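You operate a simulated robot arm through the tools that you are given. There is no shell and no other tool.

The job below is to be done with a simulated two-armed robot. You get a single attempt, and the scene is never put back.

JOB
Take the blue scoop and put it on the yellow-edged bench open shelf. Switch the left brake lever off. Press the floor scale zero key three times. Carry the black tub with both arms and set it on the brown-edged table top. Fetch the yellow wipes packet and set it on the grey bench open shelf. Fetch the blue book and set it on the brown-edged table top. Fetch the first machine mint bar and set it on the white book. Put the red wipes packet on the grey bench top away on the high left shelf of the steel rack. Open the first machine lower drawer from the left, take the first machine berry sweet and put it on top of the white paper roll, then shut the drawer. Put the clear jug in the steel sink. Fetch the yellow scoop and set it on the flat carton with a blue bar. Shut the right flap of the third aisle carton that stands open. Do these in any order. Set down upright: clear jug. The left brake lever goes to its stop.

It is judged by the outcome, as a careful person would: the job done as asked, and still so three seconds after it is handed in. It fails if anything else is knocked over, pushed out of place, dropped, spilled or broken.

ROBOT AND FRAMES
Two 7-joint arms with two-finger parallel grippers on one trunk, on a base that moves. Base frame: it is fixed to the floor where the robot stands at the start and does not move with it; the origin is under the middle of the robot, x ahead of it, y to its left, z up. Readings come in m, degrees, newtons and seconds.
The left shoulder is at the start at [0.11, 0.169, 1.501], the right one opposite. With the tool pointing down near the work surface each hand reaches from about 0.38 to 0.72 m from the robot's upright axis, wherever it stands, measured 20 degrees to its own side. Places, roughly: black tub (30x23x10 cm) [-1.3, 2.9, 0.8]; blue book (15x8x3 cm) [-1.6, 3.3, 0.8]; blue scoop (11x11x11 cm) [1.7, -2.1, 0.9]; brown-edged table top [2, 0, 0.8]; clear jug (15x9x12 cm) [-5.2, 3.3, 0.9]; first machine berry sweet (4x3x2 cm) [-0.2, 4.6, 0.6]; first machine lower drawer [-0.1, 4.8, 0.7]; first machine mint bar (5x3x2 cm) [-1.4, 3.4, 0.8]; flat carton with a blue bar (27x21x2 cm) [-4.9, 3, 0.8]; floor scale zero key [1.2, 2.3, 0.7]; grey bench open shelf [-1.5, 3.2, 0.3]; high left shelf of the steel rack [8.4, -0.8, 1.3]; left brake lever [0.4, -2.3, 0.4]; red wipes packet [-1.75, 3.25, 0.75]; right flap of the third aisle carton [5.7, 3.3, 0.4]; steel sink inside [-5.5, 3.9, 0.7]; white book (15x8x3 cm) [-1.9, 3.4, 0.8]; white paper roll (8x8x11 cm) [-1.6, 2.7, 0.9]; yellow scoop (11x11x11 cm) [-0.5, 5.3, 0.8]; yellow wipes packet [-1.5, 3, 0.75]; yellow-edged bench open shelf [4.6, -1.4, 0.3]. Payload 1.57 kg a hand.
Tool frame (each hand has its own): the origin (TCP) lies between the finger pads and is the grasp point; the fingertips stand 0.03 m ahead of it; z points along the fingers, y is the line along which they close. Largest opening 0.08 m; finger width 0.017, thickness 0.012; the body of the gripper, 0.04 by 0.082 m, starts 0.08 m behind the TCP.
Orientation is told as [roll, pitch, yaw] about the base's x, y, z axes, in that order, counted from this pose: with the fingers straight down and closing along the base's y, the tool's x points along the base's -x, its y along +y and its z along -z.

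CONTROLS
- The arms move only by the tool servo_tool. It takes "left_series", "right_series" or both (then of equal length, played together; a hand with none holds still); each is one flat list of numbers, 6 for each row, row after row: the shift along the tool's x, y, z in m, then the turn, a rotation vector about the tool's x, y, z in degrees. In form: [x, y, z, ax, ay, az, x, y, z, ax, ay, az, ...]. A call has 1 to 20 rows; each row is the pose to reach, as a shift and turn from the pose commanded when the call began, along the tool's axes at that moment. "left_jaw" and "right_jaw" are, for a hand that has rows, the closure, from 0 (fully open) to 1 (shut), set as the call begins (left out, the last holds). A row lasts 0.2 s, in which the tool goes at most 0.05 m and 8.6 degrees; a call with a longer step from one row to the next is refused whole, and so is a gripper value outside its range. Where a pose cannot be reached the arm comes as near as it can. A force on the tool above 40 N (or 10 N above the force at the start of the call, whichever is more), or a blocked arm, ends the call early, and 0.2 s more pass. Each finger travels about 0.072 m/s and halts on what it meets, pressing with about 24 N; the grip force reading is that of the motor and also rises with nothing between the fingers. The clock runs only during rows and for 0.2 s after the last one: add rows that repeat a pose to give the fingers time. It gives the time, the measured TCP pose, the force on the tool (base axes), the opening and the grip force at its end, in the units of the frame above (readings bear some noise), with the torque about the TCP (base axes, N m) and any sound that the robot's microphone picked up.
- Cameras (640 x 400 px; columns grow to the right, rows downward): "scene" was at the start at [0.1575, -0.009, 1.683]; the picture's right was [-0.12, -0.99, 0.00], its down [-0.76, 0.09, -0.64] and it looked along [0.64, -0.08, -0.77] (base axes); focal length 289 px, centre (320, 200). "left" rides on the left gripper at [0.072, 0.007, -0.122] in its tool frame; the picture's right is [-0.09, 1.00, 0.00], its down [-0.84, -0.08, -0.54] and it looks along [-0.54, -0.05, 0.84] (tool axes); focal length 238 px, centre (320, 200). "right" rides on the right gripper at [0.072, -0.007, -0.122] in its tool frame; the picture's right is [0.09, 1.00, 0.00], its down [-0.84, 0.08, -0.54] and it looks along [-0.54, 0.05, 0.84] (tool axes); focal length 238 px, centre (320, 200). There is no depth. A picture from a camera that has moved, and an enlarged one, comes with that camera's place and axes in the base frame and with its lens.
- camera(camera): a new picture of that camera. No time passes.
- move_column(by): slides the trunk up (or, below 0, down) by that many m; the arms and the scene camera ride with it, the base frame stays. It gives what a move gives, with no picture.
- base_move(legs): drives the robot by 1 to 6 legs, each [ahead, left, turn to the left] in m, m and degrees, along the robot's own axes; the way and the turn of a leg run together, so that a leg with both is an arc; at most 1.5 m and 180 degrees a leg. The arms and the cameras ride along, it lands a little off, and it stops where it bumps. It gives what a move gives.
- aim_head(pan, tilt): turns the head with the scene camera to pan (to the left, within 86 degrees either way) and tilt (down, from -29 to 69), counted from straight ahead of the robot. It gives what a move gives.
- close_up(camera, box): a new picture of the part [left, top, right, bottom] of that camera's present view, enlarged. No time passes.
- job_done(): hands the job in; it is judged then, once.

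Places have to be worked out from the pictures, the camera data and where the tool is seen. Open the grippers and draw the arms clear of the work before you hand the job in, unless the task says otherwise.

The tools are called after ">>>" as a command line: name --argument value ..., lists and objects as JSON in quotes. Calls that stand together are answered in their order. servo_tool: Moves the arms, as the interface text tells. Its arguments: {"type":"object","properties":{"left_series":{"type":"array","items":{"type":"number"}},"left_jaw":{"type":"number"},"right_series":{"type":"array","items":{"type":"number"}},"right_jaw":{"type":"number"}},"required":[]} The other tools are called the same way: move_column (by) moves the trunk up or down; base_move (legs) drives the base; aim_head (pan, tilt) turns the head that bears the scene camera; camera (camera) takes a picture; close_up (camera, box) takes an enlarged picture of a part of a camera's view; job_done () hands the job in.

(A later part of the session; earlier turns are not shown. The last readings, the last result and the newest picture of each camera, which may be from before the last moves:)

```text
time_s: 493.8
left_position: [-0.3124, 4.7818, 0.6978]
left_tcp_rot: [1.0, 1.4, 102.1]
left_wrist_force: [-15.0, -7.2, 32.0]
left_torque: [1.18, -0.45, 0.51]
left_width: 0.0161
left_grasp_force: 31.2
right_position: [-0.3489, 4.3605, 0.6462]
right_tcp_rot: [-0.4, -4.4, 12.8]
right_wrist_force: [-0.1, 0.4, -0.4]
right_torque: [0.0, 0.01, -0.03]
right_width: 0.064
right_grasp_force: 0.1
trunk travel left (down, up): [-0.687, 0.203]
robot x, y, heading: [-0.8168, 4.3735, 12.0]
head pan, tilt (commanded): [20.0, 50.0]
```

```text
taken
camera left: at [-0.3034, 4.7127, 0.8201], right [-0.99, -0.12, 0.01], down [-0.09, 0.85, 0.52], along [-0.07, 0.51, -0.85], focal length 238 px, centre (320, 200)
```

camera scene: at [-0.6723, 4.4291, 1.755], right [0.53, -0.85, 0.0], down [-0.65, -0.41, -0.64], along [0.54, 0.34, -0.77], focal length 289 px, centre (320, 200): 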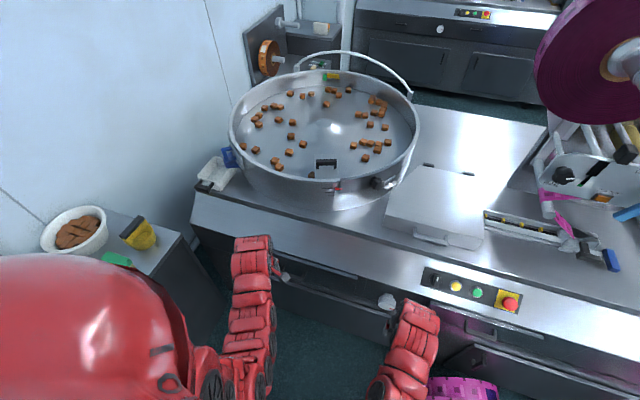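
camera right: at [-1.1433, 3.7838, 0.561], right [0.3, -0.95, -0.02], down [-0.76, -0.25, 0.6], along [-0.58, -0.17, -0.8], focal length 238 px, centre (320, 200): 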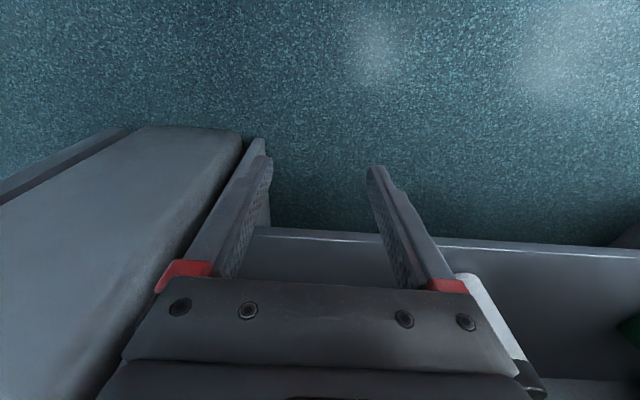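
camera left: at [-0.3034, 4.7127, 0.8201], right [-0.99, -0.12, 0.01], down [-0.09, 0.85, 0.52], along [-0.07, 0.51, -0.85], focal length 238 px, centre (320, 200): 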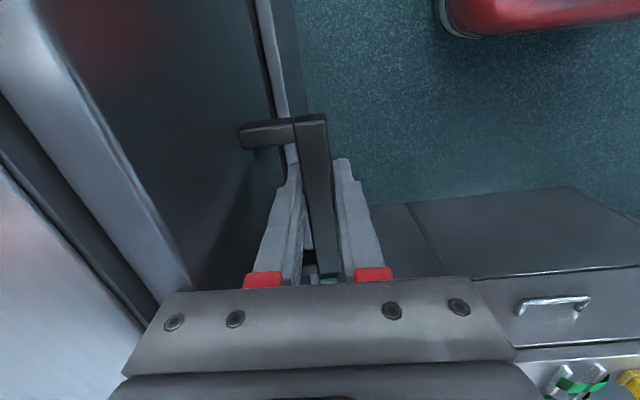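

Gripped the bar (16 mm). I ease the downward pressure and pull the drawer open by backing the base 15 cm.

>>> servo_tool --left_series '[0, 0, -0.004, 0, 0, 0, 0, 0, -0.006, 0, 0, 0]'

>>> base_move --legs '[[-0.1, 0, 0]]'

>>> camera --camera "left"

>>> camera --camera "scene"

```text
time_s: 494.4
left_position: [-0.3128, 4.7805, 0.6985]
left_tcp_rot: [1.4, 1.7, 102.0]
left_wrist_force: [-17.7, -10.4, -12.2]
left_torque: [0.86, -1.72, 0.69]
left_width: 0.0161
left_grasp_force: 31.5
right_position: [-0.3468, 4.3629, 0.6454]
right_tcp_rot: [-0.5, -4.1, 12.9]
right_wrist_force: [0.0, 0.7, -0.3]
right_torque: [0.0, -0.04, 0.01]
right_width: 0.0641
right_grasp_force: 0.0
trunk travel left (down, up): [-0.687, 0.203]
robot x, y, heading: [-0.8195, 4.3712, 12.2]
head pan, tilt (commanded): [20.0, 50.0]
```

```text
time_s: 495.5
left_position: [-0.4036, 4.7603, 0.6999]
left_tcp_rot: [1.2, 1.6, 101.8]
left_wrist_force: [3.5, -14.7, -16.7]
left_torque: [0.65, -0.32, 0.54]
left_width: 0.0165
left_grasp_force: 31.4
right_position: [-0.4419, 4.3415, 0.6431]
right_tcp_rot: [-0.4, -4.0, 12.7]
right_wrist_force: [-0.4, 0.0, -0.2]
right_torque: [-0.05, -0.01, -0.02]
right_width: 0.064
right_grasp_force: 0.1
trunk travel left (down, up): [-0.687, 0.203]
robot x, y, heading: [-0.9155, 4.3472, 12.1]
head pan, tilt (commanded): [20.0, 50.0]
```

```text
taken
camera left: at [-0.3937, 4.6923, 0.8227], right [-0.99, -0.11, 0.02], down [-0.09, 0.85, 0.52], along [-0.07, 0.51, -0.86], focal length 238 px, centre (320, 200)
```

left: 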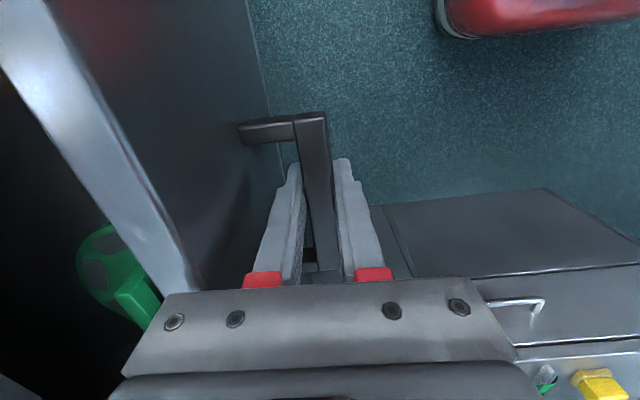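

```text
taken
camera scene: at [-0.7664, 4.4075, 1.555], right [0.53, -0.85, 0.0], down [-0.65, -0.41, -0.64], along [0.54, 0.34, -0.77], focal length 289 px, centre (320, 200)
```

scene: 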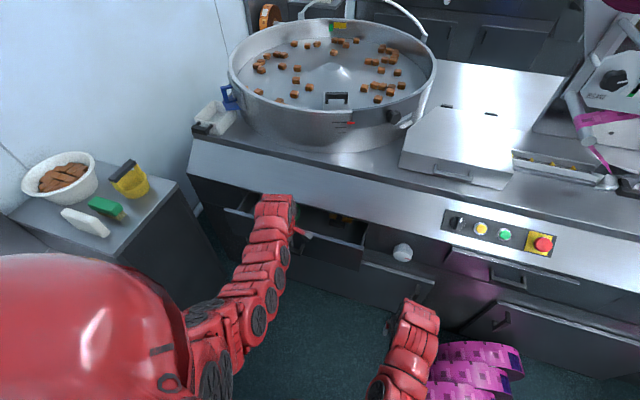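

The drawer slid out ~10 cm. I pull another 11 cm.

>>> base_move --legs '[[-0.11, 0, 0]]'

>>> camera --camera "scene"

>>> close_up --camera "scene" --box '[210, 170, 430, 320]'

```text
time_s: 496.7
left_position: [-0.5095, 4.7358, 0.7006]
left_tcp_rot: [1.2, 1.7, 101.8]
left_wrist_force: [4.7, -18.7, -10.8]
left_torque: [0.71, -0.28, 0.56]
left_width: 0.0168
left_grasp_force: 31.7
right_position: [-0.5474, 4.3163, 0.6446]
right_tcp_rot: [-0.5, -4.1, 12.8]
right_wrist_force: [-0.5, -0.3, 0.1]
right_torque: [0.04, -0.04, -0.03]
right_width: 0.0639
right_grasp_force: 0.0
trunk travel left (down, up): [-0.687, 0.203]
robot x, y, heading: [-1.0187, 4.3249, 12.0]
head pan, tilt (commanded): [20.0, 50.0]
```

```text
taken
camera scene: at [-0.8742, 4.383, 1.555], right [0.53, -0.85, 0.0], down [-0.65, -0.41, -0.64], along [0.54, 0.34, -0.77], focal length 289 px, centre (320, 200)
```

scene: 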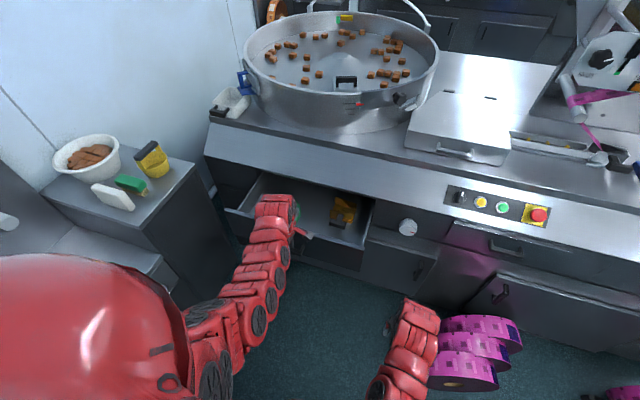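

```text
2.67 times, centred on (320, 245) of scene
camera zoom: at [-0.8742, 4.383, 1.555], right [0.53, -0.85, 0.0], down [-0.65, -0.41, -0.64], along [0.54, 0.34, -0.77], focal length 772 px, centre (320, 80)
```

zoom: 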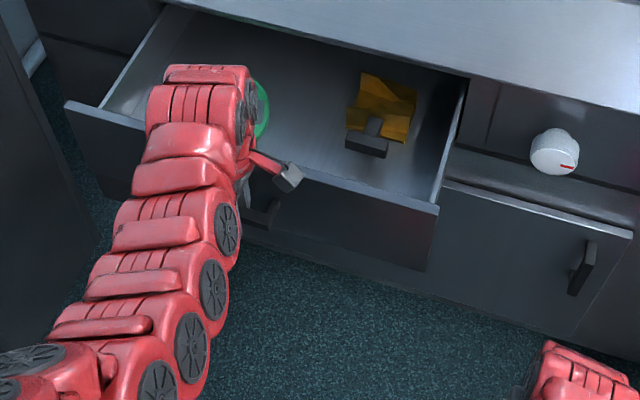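

Drawer open ~21 cm; the sweet is likely hidden just behind the front panel. I release the handle, lift the left hand, and look in with its camera.

>>> servo_tool --left_series '[0, 0, 0, 0, 0, 0, 0, 0, 0, 0, 0, 0, 0, 0, -0.03, 0, 0, 0, 0, 0, -0.07, 0, 0, 0, 0, 0, -0.1, 0, 0, 0]' --left_jaw 0.55

>>> camera --camera "left"

>>> camera --camera "right"

```text
time_s: 497.9
left_position: [-0.5098, 4.739, 0.8]
left_tcp_rot: [1.2, 1.8, 101.9]
left_wrist_force: [-0.5, 0.2, 0.0]
left_torque: [-0.02, -0.01, -0.02]
left_width: 0.0358
left_grasp_force: 0.1
right_position: [-0.5485, 4.3171, 0.6429]
right_tcp_rot: [-0.5, -4.1, 12.8]
right_wrist_force: [-0.2, -0.6, 0.4]
right_torque: [0.0, 0.04, 0.01]
right_width: 0.064
right_grasp_force: 0.1
trunk travel left (down, up): [-0.687, 0.203]
robot x, y, heading: [-1.0203, 4.3297, 11.8]
head pan, tilt (commanded): [20.0, 50.0]
```

```text
taken
camera left: at [-0.5001, 4.6714, 0.9227], right [-0.99, -0.11, 0.02], down [-0.09, 0.85, 0.51], along [-0.07, 0.51, -0.86], focal length 238 px, centre (320, 200)
```

left: 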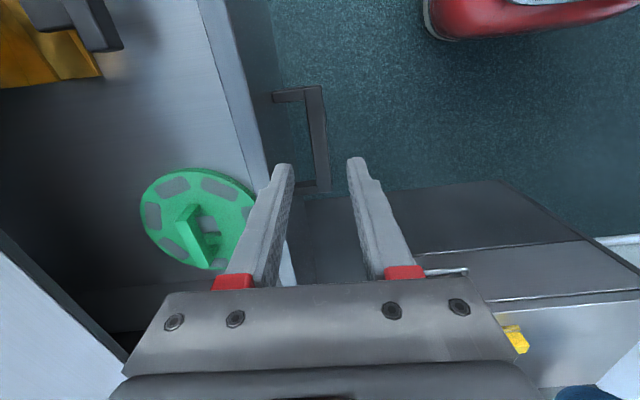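

```text
taken
camera right: at [-0.627, 4.2951, 0.7605], right [-0.31, 0.95, -0.01], down [0.76, 0.26, 0.6], along [0.57, 0.17, -0.8], focal length 238 px, centre (320, 200)
```

right: 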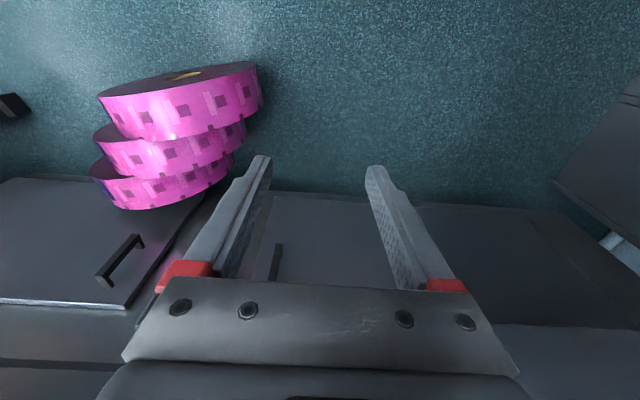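

The sweet isn't in view yet; it should be near the drawer's −v end behind the front. I raise the right hand and bring it over that end for a look.

>>> servo_tool --right_series '[0, 0, -0.04, 0, 0, 0, 0, 0, -0.08, 0, 0, 0, 0, 0, -0.12, 0, 0, 0, 0, 0, -0.16, 0, 0, 0, -0.03, 0.02, -0.19, 0, 0, 0, -0.06, 0.05, -0.21, 0, 0, 0, -0.09, 0.08, -0.23, 0, 0, 0, -0.12, 0.1, -0.24, 0, 0, 0]'

>>> camera --camera "right"

>>> camera --camera "scene"

```text
time_s: 499.7
left_position: [-0.5093, 4.7393, 0.7985]
left_tcp_rot: [1.2, 1.7, 101.8]
left_wrist_force: [0.7, -0.4, 0.5]
left_torque: [-0.02, 0.0, -0.02]
left_width: 0.0363
left_grasp_force: 0.0
right_position: [-0.4682, 4.4395, 0.8894]
right_tcp_rot: [-0.6, -4.0, 12.8]
right_wrist_force: [-0.6, -0.3, 0.1]
right_torque: [-0.01, 0.01, 0.02]
right_width: 0.0638
right_grasp_force: 0.1
trunk travel left (down, up): [-0.687, 0.203]
robot x, y, heading: [-1.0158, 4.3278, 11.9]
head pan, tilt (commanded): [20.0, 50.0]
```

```text
taken
camera right: at [-0.5475, 4.4171, 1.0058], right [-0.31, 0.95, -0.02], down [0.76, 0.26, 0.6], along [0.57, 0.17, -0.8], focal length 238 px, centre (320, 200)
```

right: 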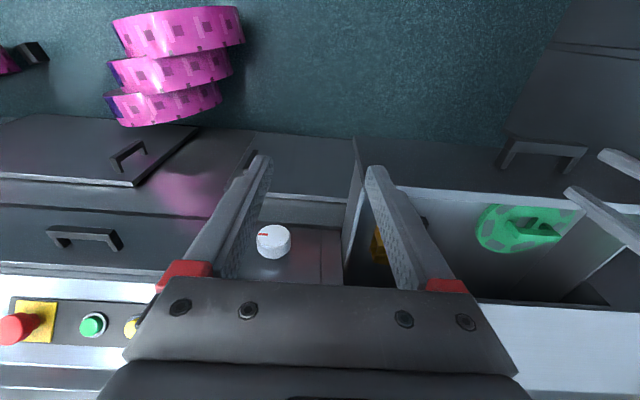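

```text
taken
camera scene: at [-0.8737, 4.3851, 1.5549], right [0.53, -0.85, 0.0], down [-0.65, -0.41, -0.64], along [0.54, 0.34, -0.77], focal length 289 px, centre (320, 200)
```

scene: 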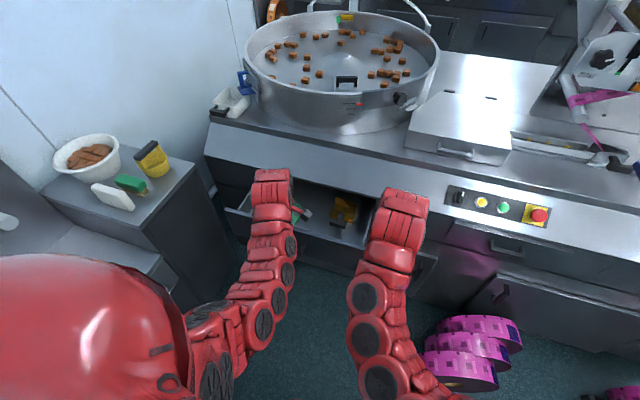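

>>> close_up --camera "right" --box '[340, 170, 600, 310]'

```text
2.46 times, centred on (470, 240) of right
camera zoom: at [-0.5475, 4.4171, 1.0058], right [-0.31, 0.95, -0.02], down [0.76, 0.26, 0.6], along [0.57, 0.17, -0.8], focal length 587 px, centre (-49, 102)
```

zoom: 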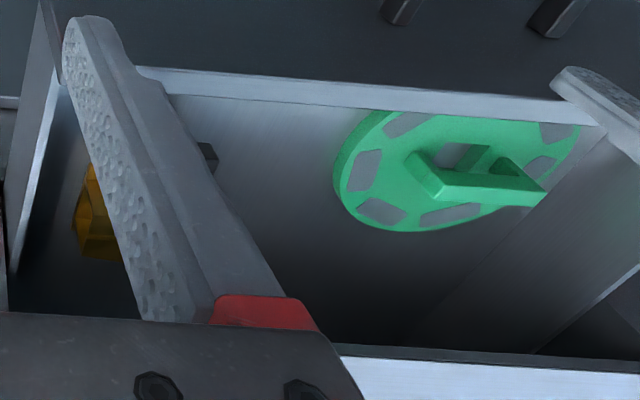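

>>> servo_tool --right_series '[-0.045, 0.02, -0.01, 0, 0, 0, -0.09, 0.04, -0.02, 0, 0, 0, -0.135, 0.05, -0.03, 0, 0, 0, -0.18, 0.06, -0.03, 0, 0, 0]'

>>> camera --camera "right"

```text
refused: row 1 steps farther than a row can; nothing moved
```

```text
taken
camera right: at [-0.5475, 4.4171, 1.0058], right [-0.31, 0.95, -0.02], down [0.76, 0.26, 0.6], along [0.57, 0.17, -0.8], focal length 238 px, centre (320, 200)
```

right: 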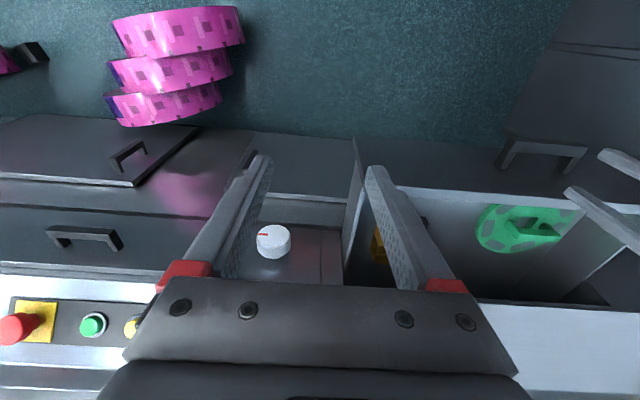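

>>> servo_tool --right_series '[-0.036, 0.015, -0.008, 0, 0, 0, -0.072, 0.03, -0.016, 0, 0, 0, -0.108, 0.045, -0.024, 0, 0, 0, -0.144, 0.06, -0.03, 0, 0, 0, -0.18, 0.07, -0.03, 0, 0, 0]'

>>> camera --camera "right"

```text
time_s: 500.9
left_position: [-0.5085, 4.7365, 0.7995]
left_tcp_rot: [1.3, 1.7, 101.9]
left_wrist_force: [0.4, 0.2, -0.8]
left_torque: [0.05, 0.01, -0.02]
left_width: 0.0361
left_grasp_force: 0.0
right_position: [-0.3436, 4.5269, 0.9319]
right_tcp_rot: [-0.3, -4.0, 12.7]
right_wrist_force: [0.0, -0.8, 0.0]
right_torque: [0.04, 0.04, 0.0]
right_width: 0.0637
right_grasp_force: 0.0
right hand out of reach, approached as far as the arm can: row 5
trunk travel left (down, up): [-0.687, 0.203]
robot x, y, heading: [-1.0188, 4.3279, 12.0]
head pan, tilt (commanded): [20.0, 50.0]
```

```text
taken
camera right: at [-0.4225, 4.5047, 1.0481], right [-0.31, 0.95, -0.01], down [0.76, 0.25, 0.6], along [0.57, 0.18, -0.8], focal length 238 px, centre (320, 200)
```

right: 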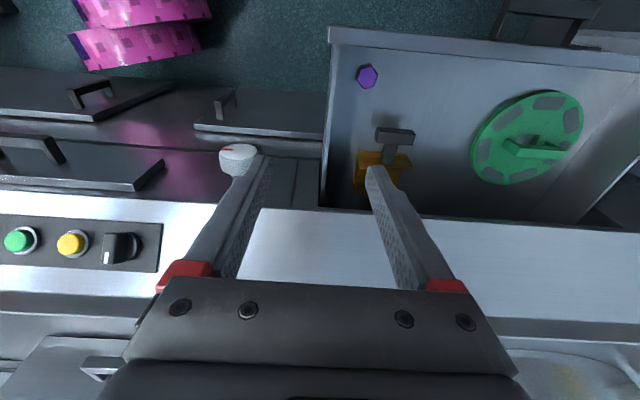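

The berry sweet (purple) is visible in the drawer at about (−0.379, 4.596). I move the right hand above it, levelling the tool, and look again from lower.

>>> servo_tool --right_series '[0.007, 0.025, 0.02, 0, 1.5, 0, 0.013, 0.05, 0.05, 0, 3, 0, 0.02, 0.075, 0.08, 0, 4, 0, 0.02, 0.075, 0.1, 0, 4, 0]' --right_jaw 0.25

>>> camera --camera "right"

```text
time_s: 501.9
left_position: [-0.5099, 4.7414, 0.7987]
left_tcp_rot: [1.2, 1.9, 101.8]
left_wrist_force: [0.1, 0.4, 0.3]
left_torque: [-0.04, 0.0, 0.03]
left_width: 0.0359
left_grasp_force: 0.0
right_position: [-0.417, 4.5768, 0.856]
right_tcp_rot: [-0.5, -0.1, 12.7]
right_wrist_force: [-0.1, -0.2, -0.9]
right_torque: [0.0, 0.01, 0.02]
right_width: 0.06
right_grasp_force: 0.2
right hand out of reach, approached as far as the arm can: row 1, 2, 3, 4
trunk travel left (down, up): [-0.687, 0.203]
robot x, y, heading: [-1.0162, 4.3274, 12.1]
head pan, tilt (commanded): [20.0, 50.0]
```

```text
taken
camera right: at [-0.4874, 4.5565, 0.9783], right [-0.31, 0.95, -0.01], down [0.8, 0.27, 0.54], along [0.52, 0.16, -0.84], focal length 238 px, centre (320, 200)
```

right: 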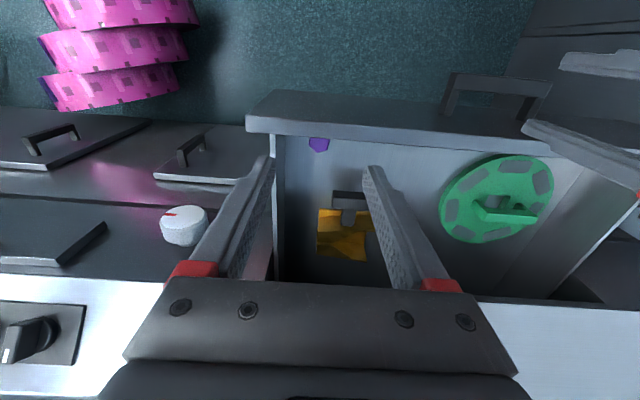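

The right arm is crossing my midline. I strafe the base 0.2 m left so the sweet is in front of the right shoulder.

>>> servo_tool --left_series '[0, 0.01, -0.03, 0, 0, 0, 0, 0.02, -0.06, 0, 0, 0]'

>>> base_move --legs '[[0, 0.2, 0]]'

>>> camera --camera "scene"

```text
time_s: 502.5
left_position: [-0.5286, 4.7351, 0.8597]
left_tcp_rot: [1.2, 1.8, 101.7]
left_wrist_force: [1.2, 0.7, -0.1]
left_torque: [-0.01, 0.02, 0.02]
left_width: 0.036
left_grasp_force: 0.0
right_position: [-0.417, 4.5755, 0.8575]
right_tcp_rot: [-0.5, 0.0, 12.6]
right_wrist_force: [0.5, -0.1, 0.8]
right_torque: [0.02, -0.04, -0.02]
right_width: 0.0602
right_grasp_force: 0.0
trunk travel left (down, up): [-0.687, 0.203]
robot x, y, heading: [-1.0186, 4.3279, 12.2]
head pan, tilt (commanded): [20.0, 50.0]
```

```text
time_s: 504.1
left_position: [-0.5713, 4.9329, 0.8577]
left_tcp_rot: [1.2, 1.8, 101.7]
left_wrist_force: [-0.2, 0.3, 0.3]
left_torque: [-0.03, 0.0, 0.01]
left_width: 0.036
left_grasp_force: 0.1
right_position: [-0.4577, 4.7713, 0.8574]
right_tcp_rot: [-0.4, -0.2, 12.8]
right_wrist_force: [0.1, 0.7, -0.1]
right_torque: [-0.03, 0.0, 0.01]
right_width: 0.0601
right_grasp_force: 0.2
trunk travel left (down, up): [-0.687, 0.203]
robot x, y, heading: [-1.062, 4.5271, 12.0]
head pan, tilt (commanded): [20.0, 50.0]
```

```text
taken
camera scene: at [-0.917, 4.5825, 1.555], right [0.53, -0.85, 0.0], down [-0.65, -0.41, -0.64], along [0.54, 0.34, -0.77], focal length 289 px, centre (320, 200)
```

scene: 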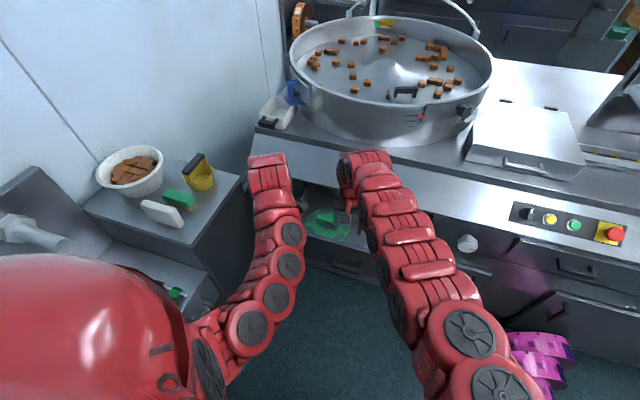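

>>> servo_tool --right_series '[-0.008, -0.045, 0, 0, 0, 0, -0.016, -0.09, 0, 0, 0, 0, -0.025, -0.135, 0, 0, 0, 0, -0.03, -0.18, 0, 0, 0, 0, -0.034, -0.1935, 0.01, 0, 0, 0]'

>>> camera --camera "right"

```text
time_s: 505.3
left_position: [-0.5697, 4.9342, 0.8577]
left_tcp_rot: [1.2, 1.8, 101.6]
left_wrist_force: [0.4, -0.4, -0.4]
left_torque: [-0.03, 0.03, 0.01]
left_width: 0.0359
left_grasp_force: 0.1
right_position: [-0.3803, 4.5896, 0.8485]
right_tcp_rot: [-0.4, -0.1, 12.9]
right_wrist_force: [0.2, 1.2, -0.9]
right_torque: [0.01, -0.02, 0.03]
right_width: 0.0599
right_grasp_force: 0.1
trunk travel left (down, up): [-0.687, 0.203]
robot x, y, heading: [-1.0568, 4.5249, 11.9]
head pan, tilt (commanded): [20.0, 50.0]
```

```text
taken
camera right: at [-0.4507, 4.5702, 0.9694], right [-0.31, 0.95, -0.01], down [0.8, 0.26, 0.54], along [0.52, 0.16, -0.84], focal length 238 px, centre (320, 200)
```

right: 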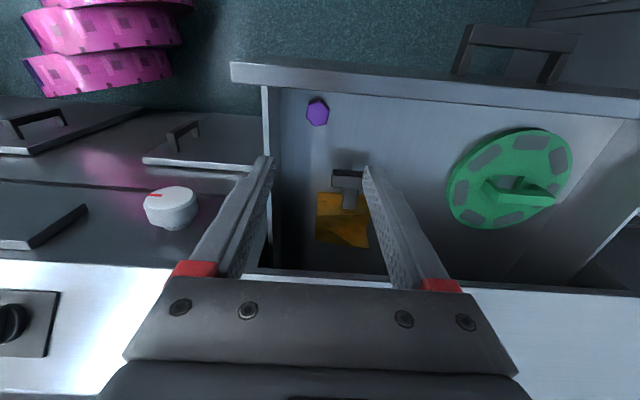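

The sweet's top is at (−0.382, 4.590, 0.65), directly under the hand. I lower the trunk 0.1 m for reach, then descend.

>>> move_column --by -0.1

>>> servo_tool --right_series '[0, 0, 0.03, 0, 0, 0, 0, 0, 0.06, 0, 0, 0, 0, 0, 0.078, 0, 0, 0, 0, 0, 0.078, 0, 0, 0]'

>>> camera --camera "right"

```text
time_s: 506.6
left_position: [-0.5715, 4.9335, 0.7592]
left_tcp_rot: [1.1, 1.9, 101.7]
left_wrist_force: [-0.3, 0.7, 0.2]
left_torque: [0.04, 0.01, -0.03]
left_width: 0.0361
left_grasp_force: 0.0
right_position: [-0.3813, 4.5901, 0.7476]
right_tcp_rot: [-0.5, -0.2, 12.7]
right_wrist_force: [0.2, 0.2, 0.4]
right_torque: [0.0, 0.01, 0.01]
right_width: 0.0601
right_grasp_force: 0.1
trunk travel left (down, up): [-0.587, 0.303]
robot x, y, heading: [-1.0609, 4.5258, 12.1]
head pan, tilt (commanded): [20.0, 50.0]
```

```text
time_s: 507.6
left_position: [-0.5709, 4.9319, 0.7595]
left_tcp_rot: [1.0, 1.8, 101.7]
left_wrist_force: [-0.8, 0.4, -0.2]
left_torque: [-0.01, -0.02, 0.03]
left_width: 0.036
left_grasp_force: 0.0
right_position: [-0.3801, 4.5892, 0.6713]
right_tcp_rot: [-0.5, -0.3, 12.7]
right_wrist_force: [1.3, 0.3, 12.9]
right_torque: [0.43, 0.17, -0.16]
right_width: 0.0601
right_grasp_force: 0.6
trunk travel left (down, up): [-0.587, 0.303]
robot x, y, heading: [-1.0592, 4.5257, 11.9]
head pan, tilt (commanded): [20.0, 50.0]
```

```text
taken
camera right: at [-0.4513, 4.5692, 0.7924], right [-0.31, 0.95, -0.01], down [0.8, 0.26, 0.55], along [0.52, 0.16, -0.84], focal length 238 px, centre (320, 200)
```

right: 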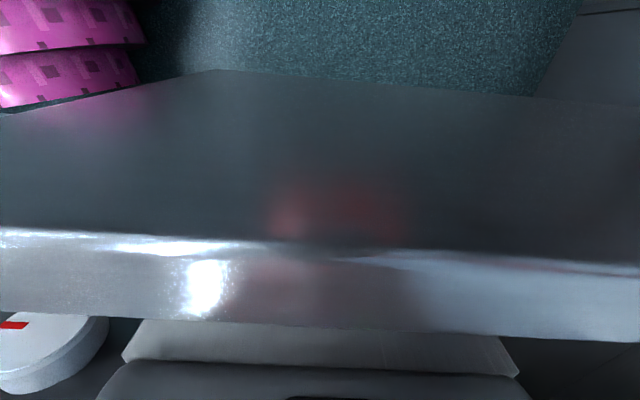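

The tips touch the drawer floor (13 N). I close on the sweet.

>>> servo_tool --right_series '[0, 0, -0.003, 0, 0, 0, 0, 0, -0.003, 0, 0, 0, 0, 0, -0.003, 0, 0, 0, 0, 0, -0.003, 0, 0, 0]' --right_jaw 1

>>> servo_tool --right_series '[0, 0, -0.03, 0, 0, 0, 0, 0, -0.07, 0, 0, 0, 0, 0, -0.11, 0, 0, 0, 0, 0, -0.15, 0, 0, 0, 0, 0, -0.19, 0, 0, 0]'

>>> camera --camera "right"

```text
time_s: 508.6
left_position: [-0.5695, 4.9319, 0.7587]
left_tcp_rot: [1.3, 1.7, 101.8]
left_wrist_force: [0.3, -0.3, 0.7]
left_torque: [0.01, 0.01, -0.02]
left_width: 0.036
left_grasp_force: 0.0
right_position: [-0.3808, 4.5896, 0.6718]
right_tcp_rot: [-0.5, 0.0, 12.7]
right_wrist_force: [0.3, -0.8, 0.4]
right_torque: [-0.01, 0.01, 0.01]
right_width: 0.0267
right_grasp_force: 23.9
trunk travel left (down, up): [-0.587, 0.303]
robot x, y, heading: [-1.0632, 4.5241, 11.8]
head pan, tilt (commanded): [20.0, 50.0]
```

```text
time_s: 509.9
left_position: [-0.5728, 4.9348, 0.7584]
left_tcp_rot: [1.1, 1.9, 101.8]
left_wrist_force: [-0.2, 0.9, -0.1]
left_torque: [-0.02, -0.02, -0.01]
left_width: 0.0358
left_grasp_force: 0.1
right_position: [-0.3826, 4.5933, 0.8622]
right_tcp_rot: [-0.5, -0.1, 12.8]
right_wrist_force: [0.3, -0.5, -0.2]
right_torque: [0.03, 0.03, -0.01]
right_width: 0.0269
right_grasp_force: 23.9
trunk travel left (down, up): [-0.587, 0.303]
robot x, y, heading: [-1.0606, 4.5225, 12.2]
head pan, tilt (commanded): [20.0, 50.0]
```

```text
taken
camera right: at [-0.4534, 4.5719, 0.9835], right [-0.31, 0.95, -0.01], down [0.8, 0.27, 0.54], along [0.52, 0.16, -0.84], focal length 238 px, centre (320, 200)
```

right: 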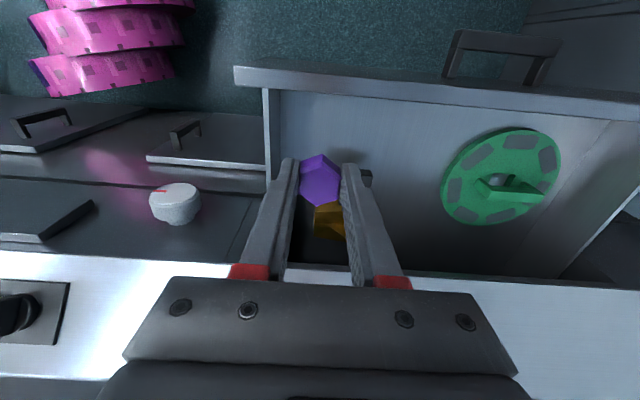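

Sweet held. Now to shut the drawer by pushing its handle: I raise and pull back the right hand, then shift right so the left hand is in front of the handle.

>>> servo_tool --left_series '[0, 0.02, 0, 0, 0, 0, 0, 0.04, 0, 0, 0, 0, 0, 0.04, 0, 0, 0, 0, 0, 0.04, 0, 0, 0, 0]' --right_series '[0.02, 0, -0.035, 0, 0, 0, 0.04, 0, -0.07, 0, 0, 0, 0.06, 0, -0.1, 0, 0, 0, 0.07, 0, -0.13, 0, 0, 0]' --left_jaw 1

>>> base_move --legs '[[0, -0.19, 0]]'

>>> camera --camera "left"

```text
time_s: 510.9
left_position: [-0.6114, 4.9261, 0.7596]
left_tcp_rot: [1.1, 1.9, 101.6]
left_wrist_force: [-1.2, -0.2, -0.1]
left_torque: [-0.03, -0.01, 0.01]
left_width: 0.0001
left_grasp_force: 21.1
right_position: [-0.4299, 4.5914, 0.9976]
right_tcp_rot: [-0.5, -0.2, 12.6]
right_wrist_force: [-0.7, 0.4, 0.5]
right_torque: [-0.02, -0.02, 0.01]
right_width: 0.0268
right_grasp_force: 23.7
right hand out of reach, approached as far as the arm can: row 3, 4
trunk travel left (down, up): [-0.587, 0.303]
robot x, y, heading: [-1.0568, 4.526, 11.9]
head pan, tilt (commanded): [20.0, 50.0]
```

```text
time_s: 512.4
left_position: [-0.5699, 4.7346, 0.7592]
left_tcp_rot: [1.1, 1.8, 101.8]
left_wrist_force: [-0.2, -0.2, 0.0]
left_torque: [0.05, -0.03, 0.04]
left_width: 0.0001
left_grasp_force: 21.2
right_position: [-0.3895, 4.4025, 0.9968]
right_tcp_rot: [-0.4, -0.1, 12.8]
right_wrist_force: [0.1, -0.6, -0.6]
right_torque: [0.03, -0.04, 0.03]
right_width: 0.0272
right_grasp_force: 23.8
trunk travel left (down, up): [-0.587, 0.303]
robot x, y, heading: [-1.0232, 4.3361, 12.0]
head pan, tilt (commanded): [20.0, 50.0]
```

```text
taken
camera left: at [-0.5604, 4.6678, 0.8828], right [-0.99, -0.11, 0.02], down [-0.09, 0.85, 0.51], along [-0.07, 0.51, -0.86], focal length 238 px, centre (320, 200)
```

left: 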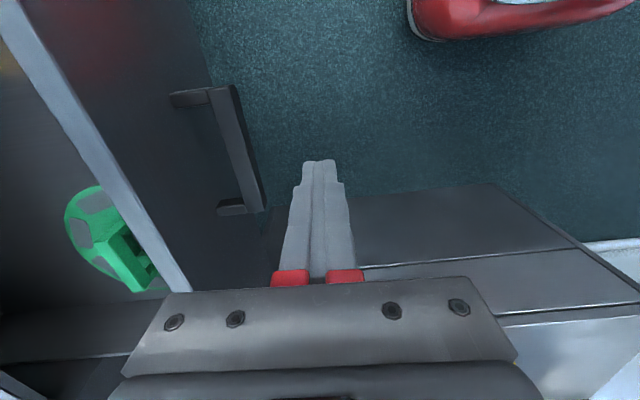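

The handle bar is 5 cm ahead of the closed fingers. I lower the fingers to bar height, advance the base 6 cm, then push by extending the left arm.

>>> servo_tool --left_series '[0, 0, 0.025, 0, 0, 0, 0, 0, 0.05, 0, 0, 0]'

>>> base_move --legs '[[0.06, 0, 0]]'

>>> servo_tool --left_series '[0, -0.03, 0, 0, 0, 0, 0, -0.06, 0, 0, 0, 0, 0, -0.09, 0, 0, 0, 0, 0, -0.12, 0, 0, 0, 0, 0, -0.15, 0, 0, 0, 0, 0, -0.17, 0, 0, 0, 0]'

>>> camera --camera "left"

>>> camera --camera "scene"

```text
time_s: 513.0
left_position: [-0.5714, 4.7329, 0.7093]
left_tcp_rot: [1.1, 1.7, 101.8]
left_wrist_force: [0.6, 0.6, 0.5]
left_torque: [0.0, 0.01, -0.03]
left_width: 0.0
left_grasp_force: 21.2
right_position: [-0.3884, 4.4021, 0.9971]
right_tcp_rot: [-0.3, -0.2, 12.7]
right_wrist_force: [0.2, -0.2, -0.4]
right_torque: [-0.02, -0.01, -0.02]
right_width: 0.0267
right_grasp_force: 24.4
trunk travel left (down, up): [-0.587, 0.303]
robot x, y, heading: [-1.0191, 4.3338, 11.9]
head pan, tilt (commanded): [20.0, 50.0]
```

```text
time_s: 514.0
left_position: [-0.5111, 4.7473, 0.7094]
left_tcp_rot: [1.2, 1.8, 101.8]
left_wrist_force: [0.4, -0.5, 0.5]
left_torque: [0.04, 0.01, 0.03]
left_width: 0.0001
left_grasp_force: 21.4
right_position: [-0.3296, 4.4145, 0.9975]
right_tcp_rot: [-0.4, 0.0, 12.8]
right_wrist_force: [0.1, 0.3, 0.4]
right_torque: [-0.03, 0.03, 0.01]
right_width: 0.0268
right_grasp_force: 23.5
trunk travel left (down, up): [-0.587, 0.303]
robot x, y, heading: [-0.9571, 4.3455, 12.1]
head pan, tilt (commanded): [20.0, 50.0]
```

```text
time_s: 515.4
left_position: [-0.3583, 4.7775, 0.7077]
left_tcp_rot: [1.1, 1.8, 102.0]
left_wrist_force: [0.7, 0.5, -1.3]
left_torque: [0.0, -0.01, 0.03]
left_width: 0.0
left_grasp_force: 21.3
left hand out of reach, approached as far as the arm can: row 6
right_position: [-0.3295, 4.4173, 0.9968]
right_tcp_rot: [-0.5, -0.1, 12.9]
right_wrist_force: [-0.1, -1.4, 0.5]
right_torque: [-0.03, 0.01, 0.07]
right_width: 0.027
right_grasp_force: 24.6
trunk travel left (down, up): [-0.587, 0.303]
robot x, y, heading: [-0.9635, 4.3478, 12.5]
head pan, tilt (commanded): [20.0, 50.0]
```

```text
taken
camera left: at [-0.349, 4.7108, 0.8317], right [-0.99, -0.12, 0.02], down [-0.09, 0.85, 0.51], along [-0.07, 0.51, -0.86], focal length 238 px, centre (320, 200)
```

left: 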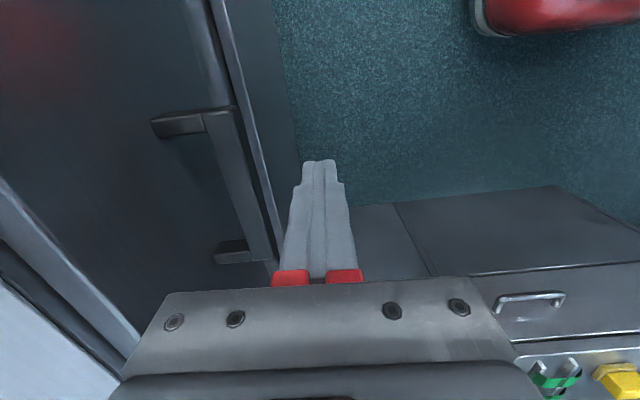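

```text
taken
camera scene: at [-0.8177, 4.4063, 1.455], right [0.53, -0.85, 0.0], down [-0.65, -0.41, -0.64], along [0.54, 0.34, -0.77], focal length 289 px, centre (320, 200)
```

scene: 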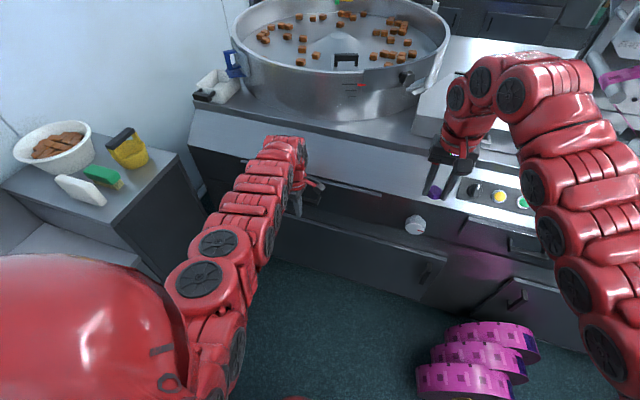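

The handle computes back to its closed position (−0.307, 4.796): the drawer is shut. I raise the left hand and back away, drive down the corridor, and turn toward the bench with the sweet.

>>> servo_tool --left_series '[0, 0.03, -0.03, 0, 0, 0, 0, 0.06, -0.07, 0, 0, 0, 0, 0.08, -0.11, 0, 0, 0, 0, 0.08, -0.15, 0, 0, 0, 0, 0.08, -0.19, 0, 0, 0, 0, 0.08, -0.23, 0, 0, 0]'

>>> close_up --camera "scene" --box '[180, 130, 440, 310]'

>>> base_move --legs '[[0, -0.85, 0], [0, 0, -90], [0, 0, -90]]'

>>> aim_head --pan 15 --tilt 45

>>> camera --camera "scene"

```text
time_s: 516.8
left_position: [-0.4239, 4.7716, 0.9426]
left_tcp_rot: [1.2, 1.7, 101.8]
left_wrist_force: [0.2, 0.1, 0.0]
left_torque: [-0.02, -0.01, 0.0]
left_width: 0.0
left_grasp_force: 21.6
left hand out of reach, approached as far as the arm can: row 3, 4, 5, 6
right_position: [-0.3294, 4.414, 0.9971]
right_tcp_rot: [-0.4, -0.2, 12.8]
right_wrist_force: [0.6, 0.4, 0.3]
right_torque: [-0.02, 0.01, 0.04]
right_width: 0.0268
right_grasp_force: 24.1
trunk travel left (down, up): [-0.587, 0.303]
robot x, y, heading: [-0.9628, 4.3465, 12.0]
head pan, tilt (commanded): [20.0, 50.0]
```

```text
2.22 times, centred on (310, 220) of scene
camera zoom: at [-0.8171, 4.4046, 1.4549], right [0.53, -0.85, 0.0], down [-0.65, -0.41, -0.64], along [0.54, 0.34, -0.77], focal length 643 px, centre (342, 156)
```

zoom: 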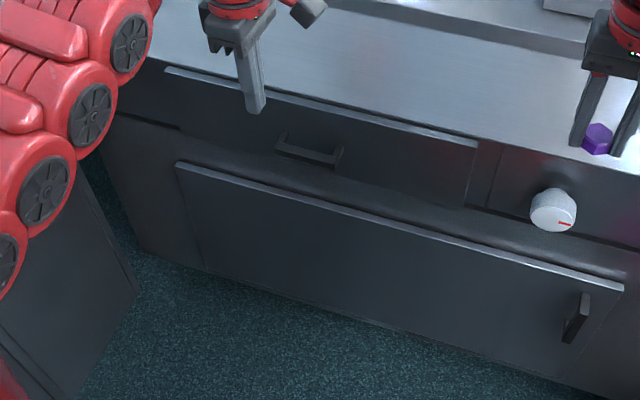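

```text
time_s: 528.8
left_position: [-1.2978, 3.0669, 0.9404]
left_tcp_rot: [1.2, 1.7, -75.4]
left_wrist_force: [-0.7, 0.2, 0.2]
left_torque: [-0.02, -0.01, -0.03]
left_width: 0.0001
left_grasp_force: 21.4
right_position: [-1.4098, 3.4172, 0.9971]
right_tcp_rot: [-0.3, -0.2, -164.4]
right_wrist_force: [0.5, -0.7, -1.1]
right_torque: [0.03, -0.05, -0.02]
right_width: 0.0267
right_grasp_force: 23.2
trunk travel left (down, up): [-0.587, 0.303]
robot x, y, heading: [-0.7814, 3.5149, -164.9]
head pan, tilt (commanded): [20.0, 50.0]
```

```text
time_s: 529.5
left_position: [-1.2981, 3.0658, 0.9414]
left_tcp_rot: [1.2, 1.8, -75.5]
left_wrist_force: [-0.2, 0.4, -0.4]
left_torque: [0.01, -0.01, 0.0]
left_width: 0.0002
left_grasp_force: 21.4
right_position: [-1.4087, 3.4177, 0.9966]
right_tcp_rot: [-0.5, -0.1, -164.5]
right_wrist_force: [-0.4, 1.0, -0.3]
right_torque: [0.01, 0.0, -0.01]
right_width: 0.0264
right_grasp_force: 24.1
trunk travel left (down, up): [-0.587, 0.303]
robot x, y, heading: [-0.7815, 3.5163, -165.2]
head pan, tilt (commanded): [15.0, 45.0]
```

```text
taken
camera scene: at [-0.9289, 3.4555, 1.4619], right [-0.5, 0.87, 0.0], down [0.61, 0.35, -0.71], along [-0.61, -0.35, -0.71], focal length 289 px, centre (320, 200)
```

scene: 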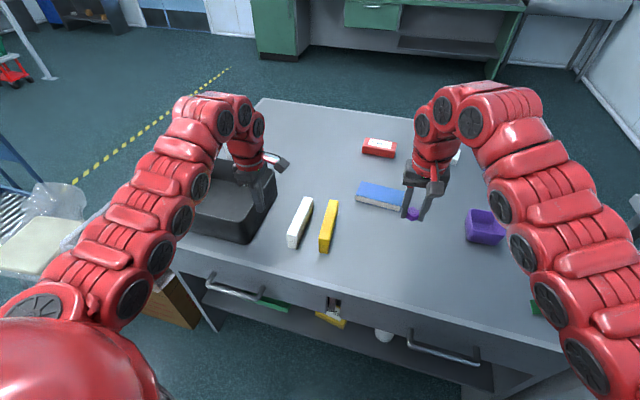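

The drawer is visibly shut and the yellow packet lies on its shelf. I raise the trunk slightly and shift left toward the paper roll.

>>> move_column --by 0.1

>>> base_move --legs '[[0, 0.6, -2.8]]'

>>> camera --camera "scene"

>>> camera --camera "right"

```text
time_s: 530.8
left_position: [-1.2981, 3.0675, 1.041]
left_tcp_rot: [1.2, 1.8, -75.3]
left_wrist_force: [0.7, 0.3, -0.2]
left_torque: [0.03, -0.05, -0.01]
left_width: 0.0
left_grasp_force: 21.5
right_position: [-1.4102, 3.4176, 1.0963]
right_tcp_rot: [-0.5, -0.1, -164.4]
right_wrist_force: [-0.3, 0.3, -0.1]
right_torque: [-0.03, 0.02, 0.03]
right_width: 0.0269
right_grasp_force: 23.8
trunk travel left (down, up): [-0.687, 0.203]
robot x, y, heading: [-0.7755, 3.515, -164.6]
head pan, tilt (commanded): [15.0, 45.0]
```

```text
time_s: 534.2
left_position: [-1.1865, 2.5205, 1.0415]
left_tcp_rot: [1.3, 1.7, -78.7]
left_wrist_force: [-0.9, -1.2, 0.0]
left_torque: [-0.03, 0.03, 0.04]
left_width: 0.0001
left_grasp_force: 21.3
right_position: [-1.2778, 2.8786, 1.0969]
right_tcp_rot: [-0.4, -0.1, -167.7]
right_wrist_force: [0.1, 0.2, 0.2]
right_torque: [-0.02, -0.01, 0.03]
right_width: 0.0271
right_grasp_force: 23.9
trunk travel left (down, up): [-0.687, 0.203]
robot x, y, heading: [-0.6434, 2.9444, -168.0]
head pan, tilt (commanded): [15.0, 45.0]
```

```text
taken
camera scene: at [-0.7956, 2.8894, 1.5619], right [-0.45, 0.89, 0.0], down [0.63, 0.32, -0.71], along [-0.63, -0.32, -0.71], focal length 289 px, centre (320, 200)
```

scene: 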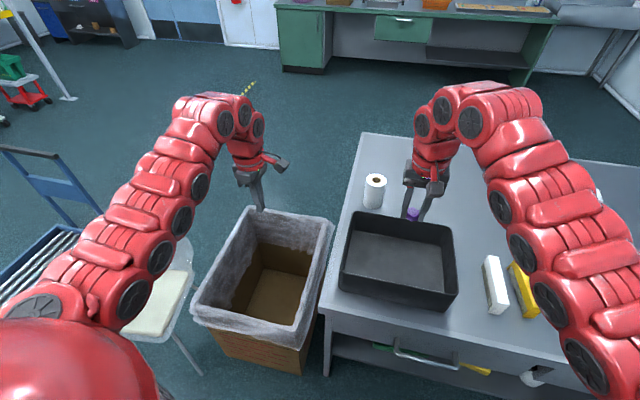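

```text
taken
camera right: at [-1.2095, 2.9008, 1.2184], right [0.3, -0.95, -0.01], down [-0.8, -0.26, 0.54], along [-0.52, -0.16, -0.84], focal length 238 px, centre (320, 200)
```

right: 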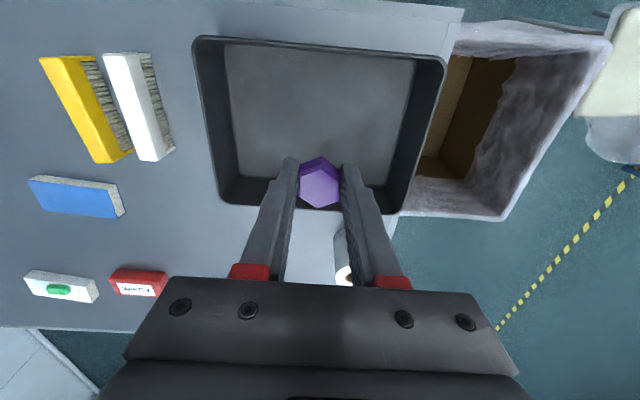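

>>> close_up --camera "scene" --box '[330, 150, 450, 230]'

```text
5.00 times, centred on (390, 190) of scene
camera zoom: at [-0.7956, 2.8894, 1.5619], right [-0.45, 0.89, 0.0], down [0.63, 0.32, -0.71], along [-0.63, -0.32, -0.71], focal length 1446 px, centre (-30, 250)
```

zoom: 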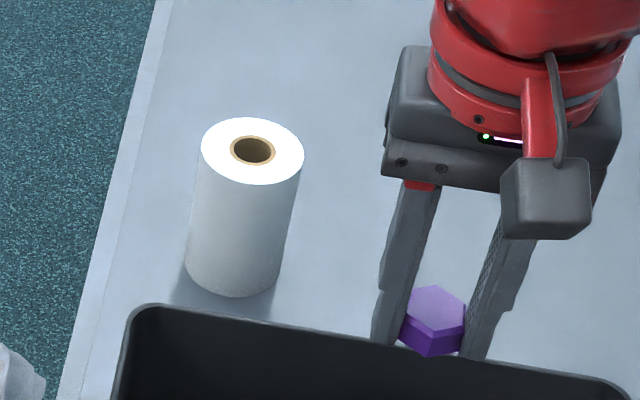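

Roll top centre ≈(−1.556, 2.724, 0.91). I move the base forward 0.19 and left 0.1 so the right hand comes near it.

>>> base_move --legs '[[0.185, 0.1, 0]]'

>>> camera --camera "right"

>>> camera --camera "scene"

```text
time_s: 535.8
left_position: [-1.3442, 2.386, 1.0408]
left_tcp_rot: [1.2, 1.7, -78.9]
left_wrist_force: [0.6, 0.1, 0.3]
left_torque: [0.0, -0.01, -0.01]
left_width: 0.0002
left_grasp_force: 20.5
right_position: [-1.4362, 2.7439, 1.0968]
right_tcp_rot: [-0.4, -0.2, -167.8]
right_wrist_force: [0.1, 0.5, 0.5]
right_torque: [0.01, 0.03, 0.01]
right_width: 0.0268
right_grasp_force: 23.8
trunk travel left (down, up): [-0.687, 0.203]
robot x, y, heading: [-0.7985, 2.8051, -168.4]
head pan, tilt (commanded): [15.0, 45.0]
```

```text
taken
camera right: at [-1.3672, 2.7657, 1.2185], right [0.3, -0.95, -0.01], down [-0.8, -0.26, 0.54], along [-0.52, -0.16, -0.84], focal length 238 px, centre (320, 200)
```

right: 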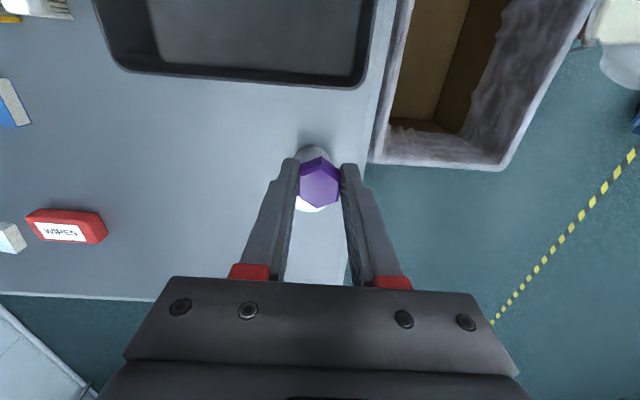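

```text
taken
camera scene: at [-0.9533, 2.7531, 1.5619], right [-0.45, 0.89, 0.0], down [0.63, 0.32, -0.71], along [-0.63, -0.32, -0.71], focal length 289 px, centre (320, 200)
```

scene: 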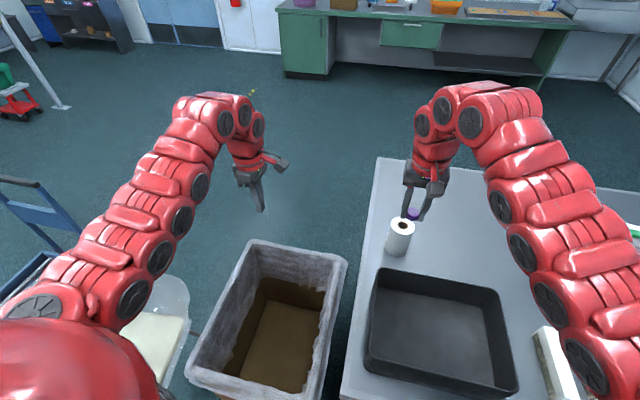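

>>> close_up --camera "scene" --box '[360, 190, 450, 260]'

```text
5.71 times, centred on (405, 225) of scene
camera zoom: at [-0.9533, 2.7531, 1.5619], right [-0.45, 0.89, 0.0], down [0.63, 0.32, -0.71], along [-0.63, -0.32, -0.71], focal length 1653 px, centre (-166, 57)
```

zoom: 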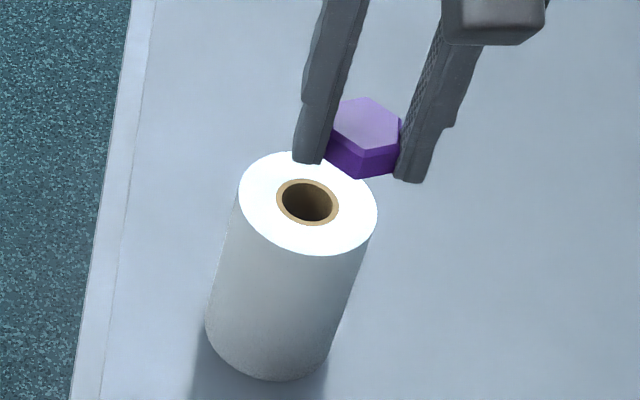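

Both views agree on the roll's top centre at (−1.5505, 2.7237, 0.91). I move the sweet 11 cm forward above it and check alignment.

>>> servo_tool --right_series '[-0.04, -0.001, 0.0, 0, 0, 0, -0.08, -0.003, 0.02, 0, 0, 0, -0.111, -0.0044, 0.05, 0, 0, 0, -0.111, -0.0044, 0.09, 0, 0, 0, -0.111, -0.0044, 0.09, 0, 0, 0]'

>>> camera --camera "right"

>>> close_up --camera "scene" --box '[360, 180, 450, 250]'

```text
time_s: 537.0
left_position: [-1.3451, 2.3851, 1.0413]
left_tcp_rot: [1.2, 1.9, -78.7]
left_wrist_force: [0.2, 0.1, 0.0]
left_torque: [0.05, -0.02, 0.01]
left_width: 0.0
left_grasp_force: 21.2
right_position: [-1.5259, 2.7355, 1.0133]
right_tcp_rot: [-0.4, -0.1, -167.7]
right_wrist_force: [0.1, 0.1, 0.1]
right_torque: [-0.03, 0.02, 0.01]
right_width: 0.0269
right_grasp_force: 24.1
right hand out of reach, approached as far as the arm can: row 3, 4, 5
trunk travel left (down, up): [-0.687, 0.203]
robot x, y, heading: [-0.8011, 2.8046, -168.2]
head pan, tilt (commanded): [15.0, 45.0]
```

```text
taken
camera right: at [-1.4574, 2.7578, 1.1339], right [0.3, -0.95, -0.01], down [-0.8, -0.26, 0.54], along [-0.52, -0.16, -0.84], focal length 238 px, centre (320, 200)
```

right: 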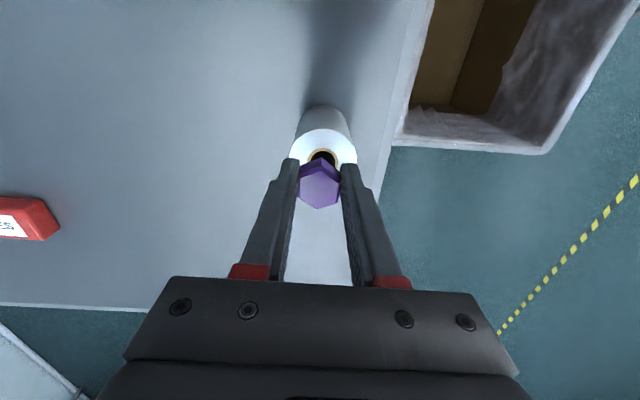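

```text
5.71 times, centred on (405, 215) of scene
camera zoom: at [-0.9535, 2.7533, 1.5619], right [-0.45, 0.89, 0.0], down [0.63, 0.32, -0.71], along [-0.63, -0.32, -0.71], focal length 1653 px, centre (-166, 114)
```

zoom: 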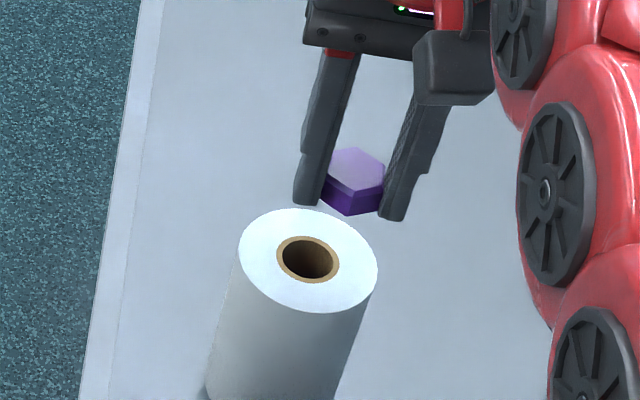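

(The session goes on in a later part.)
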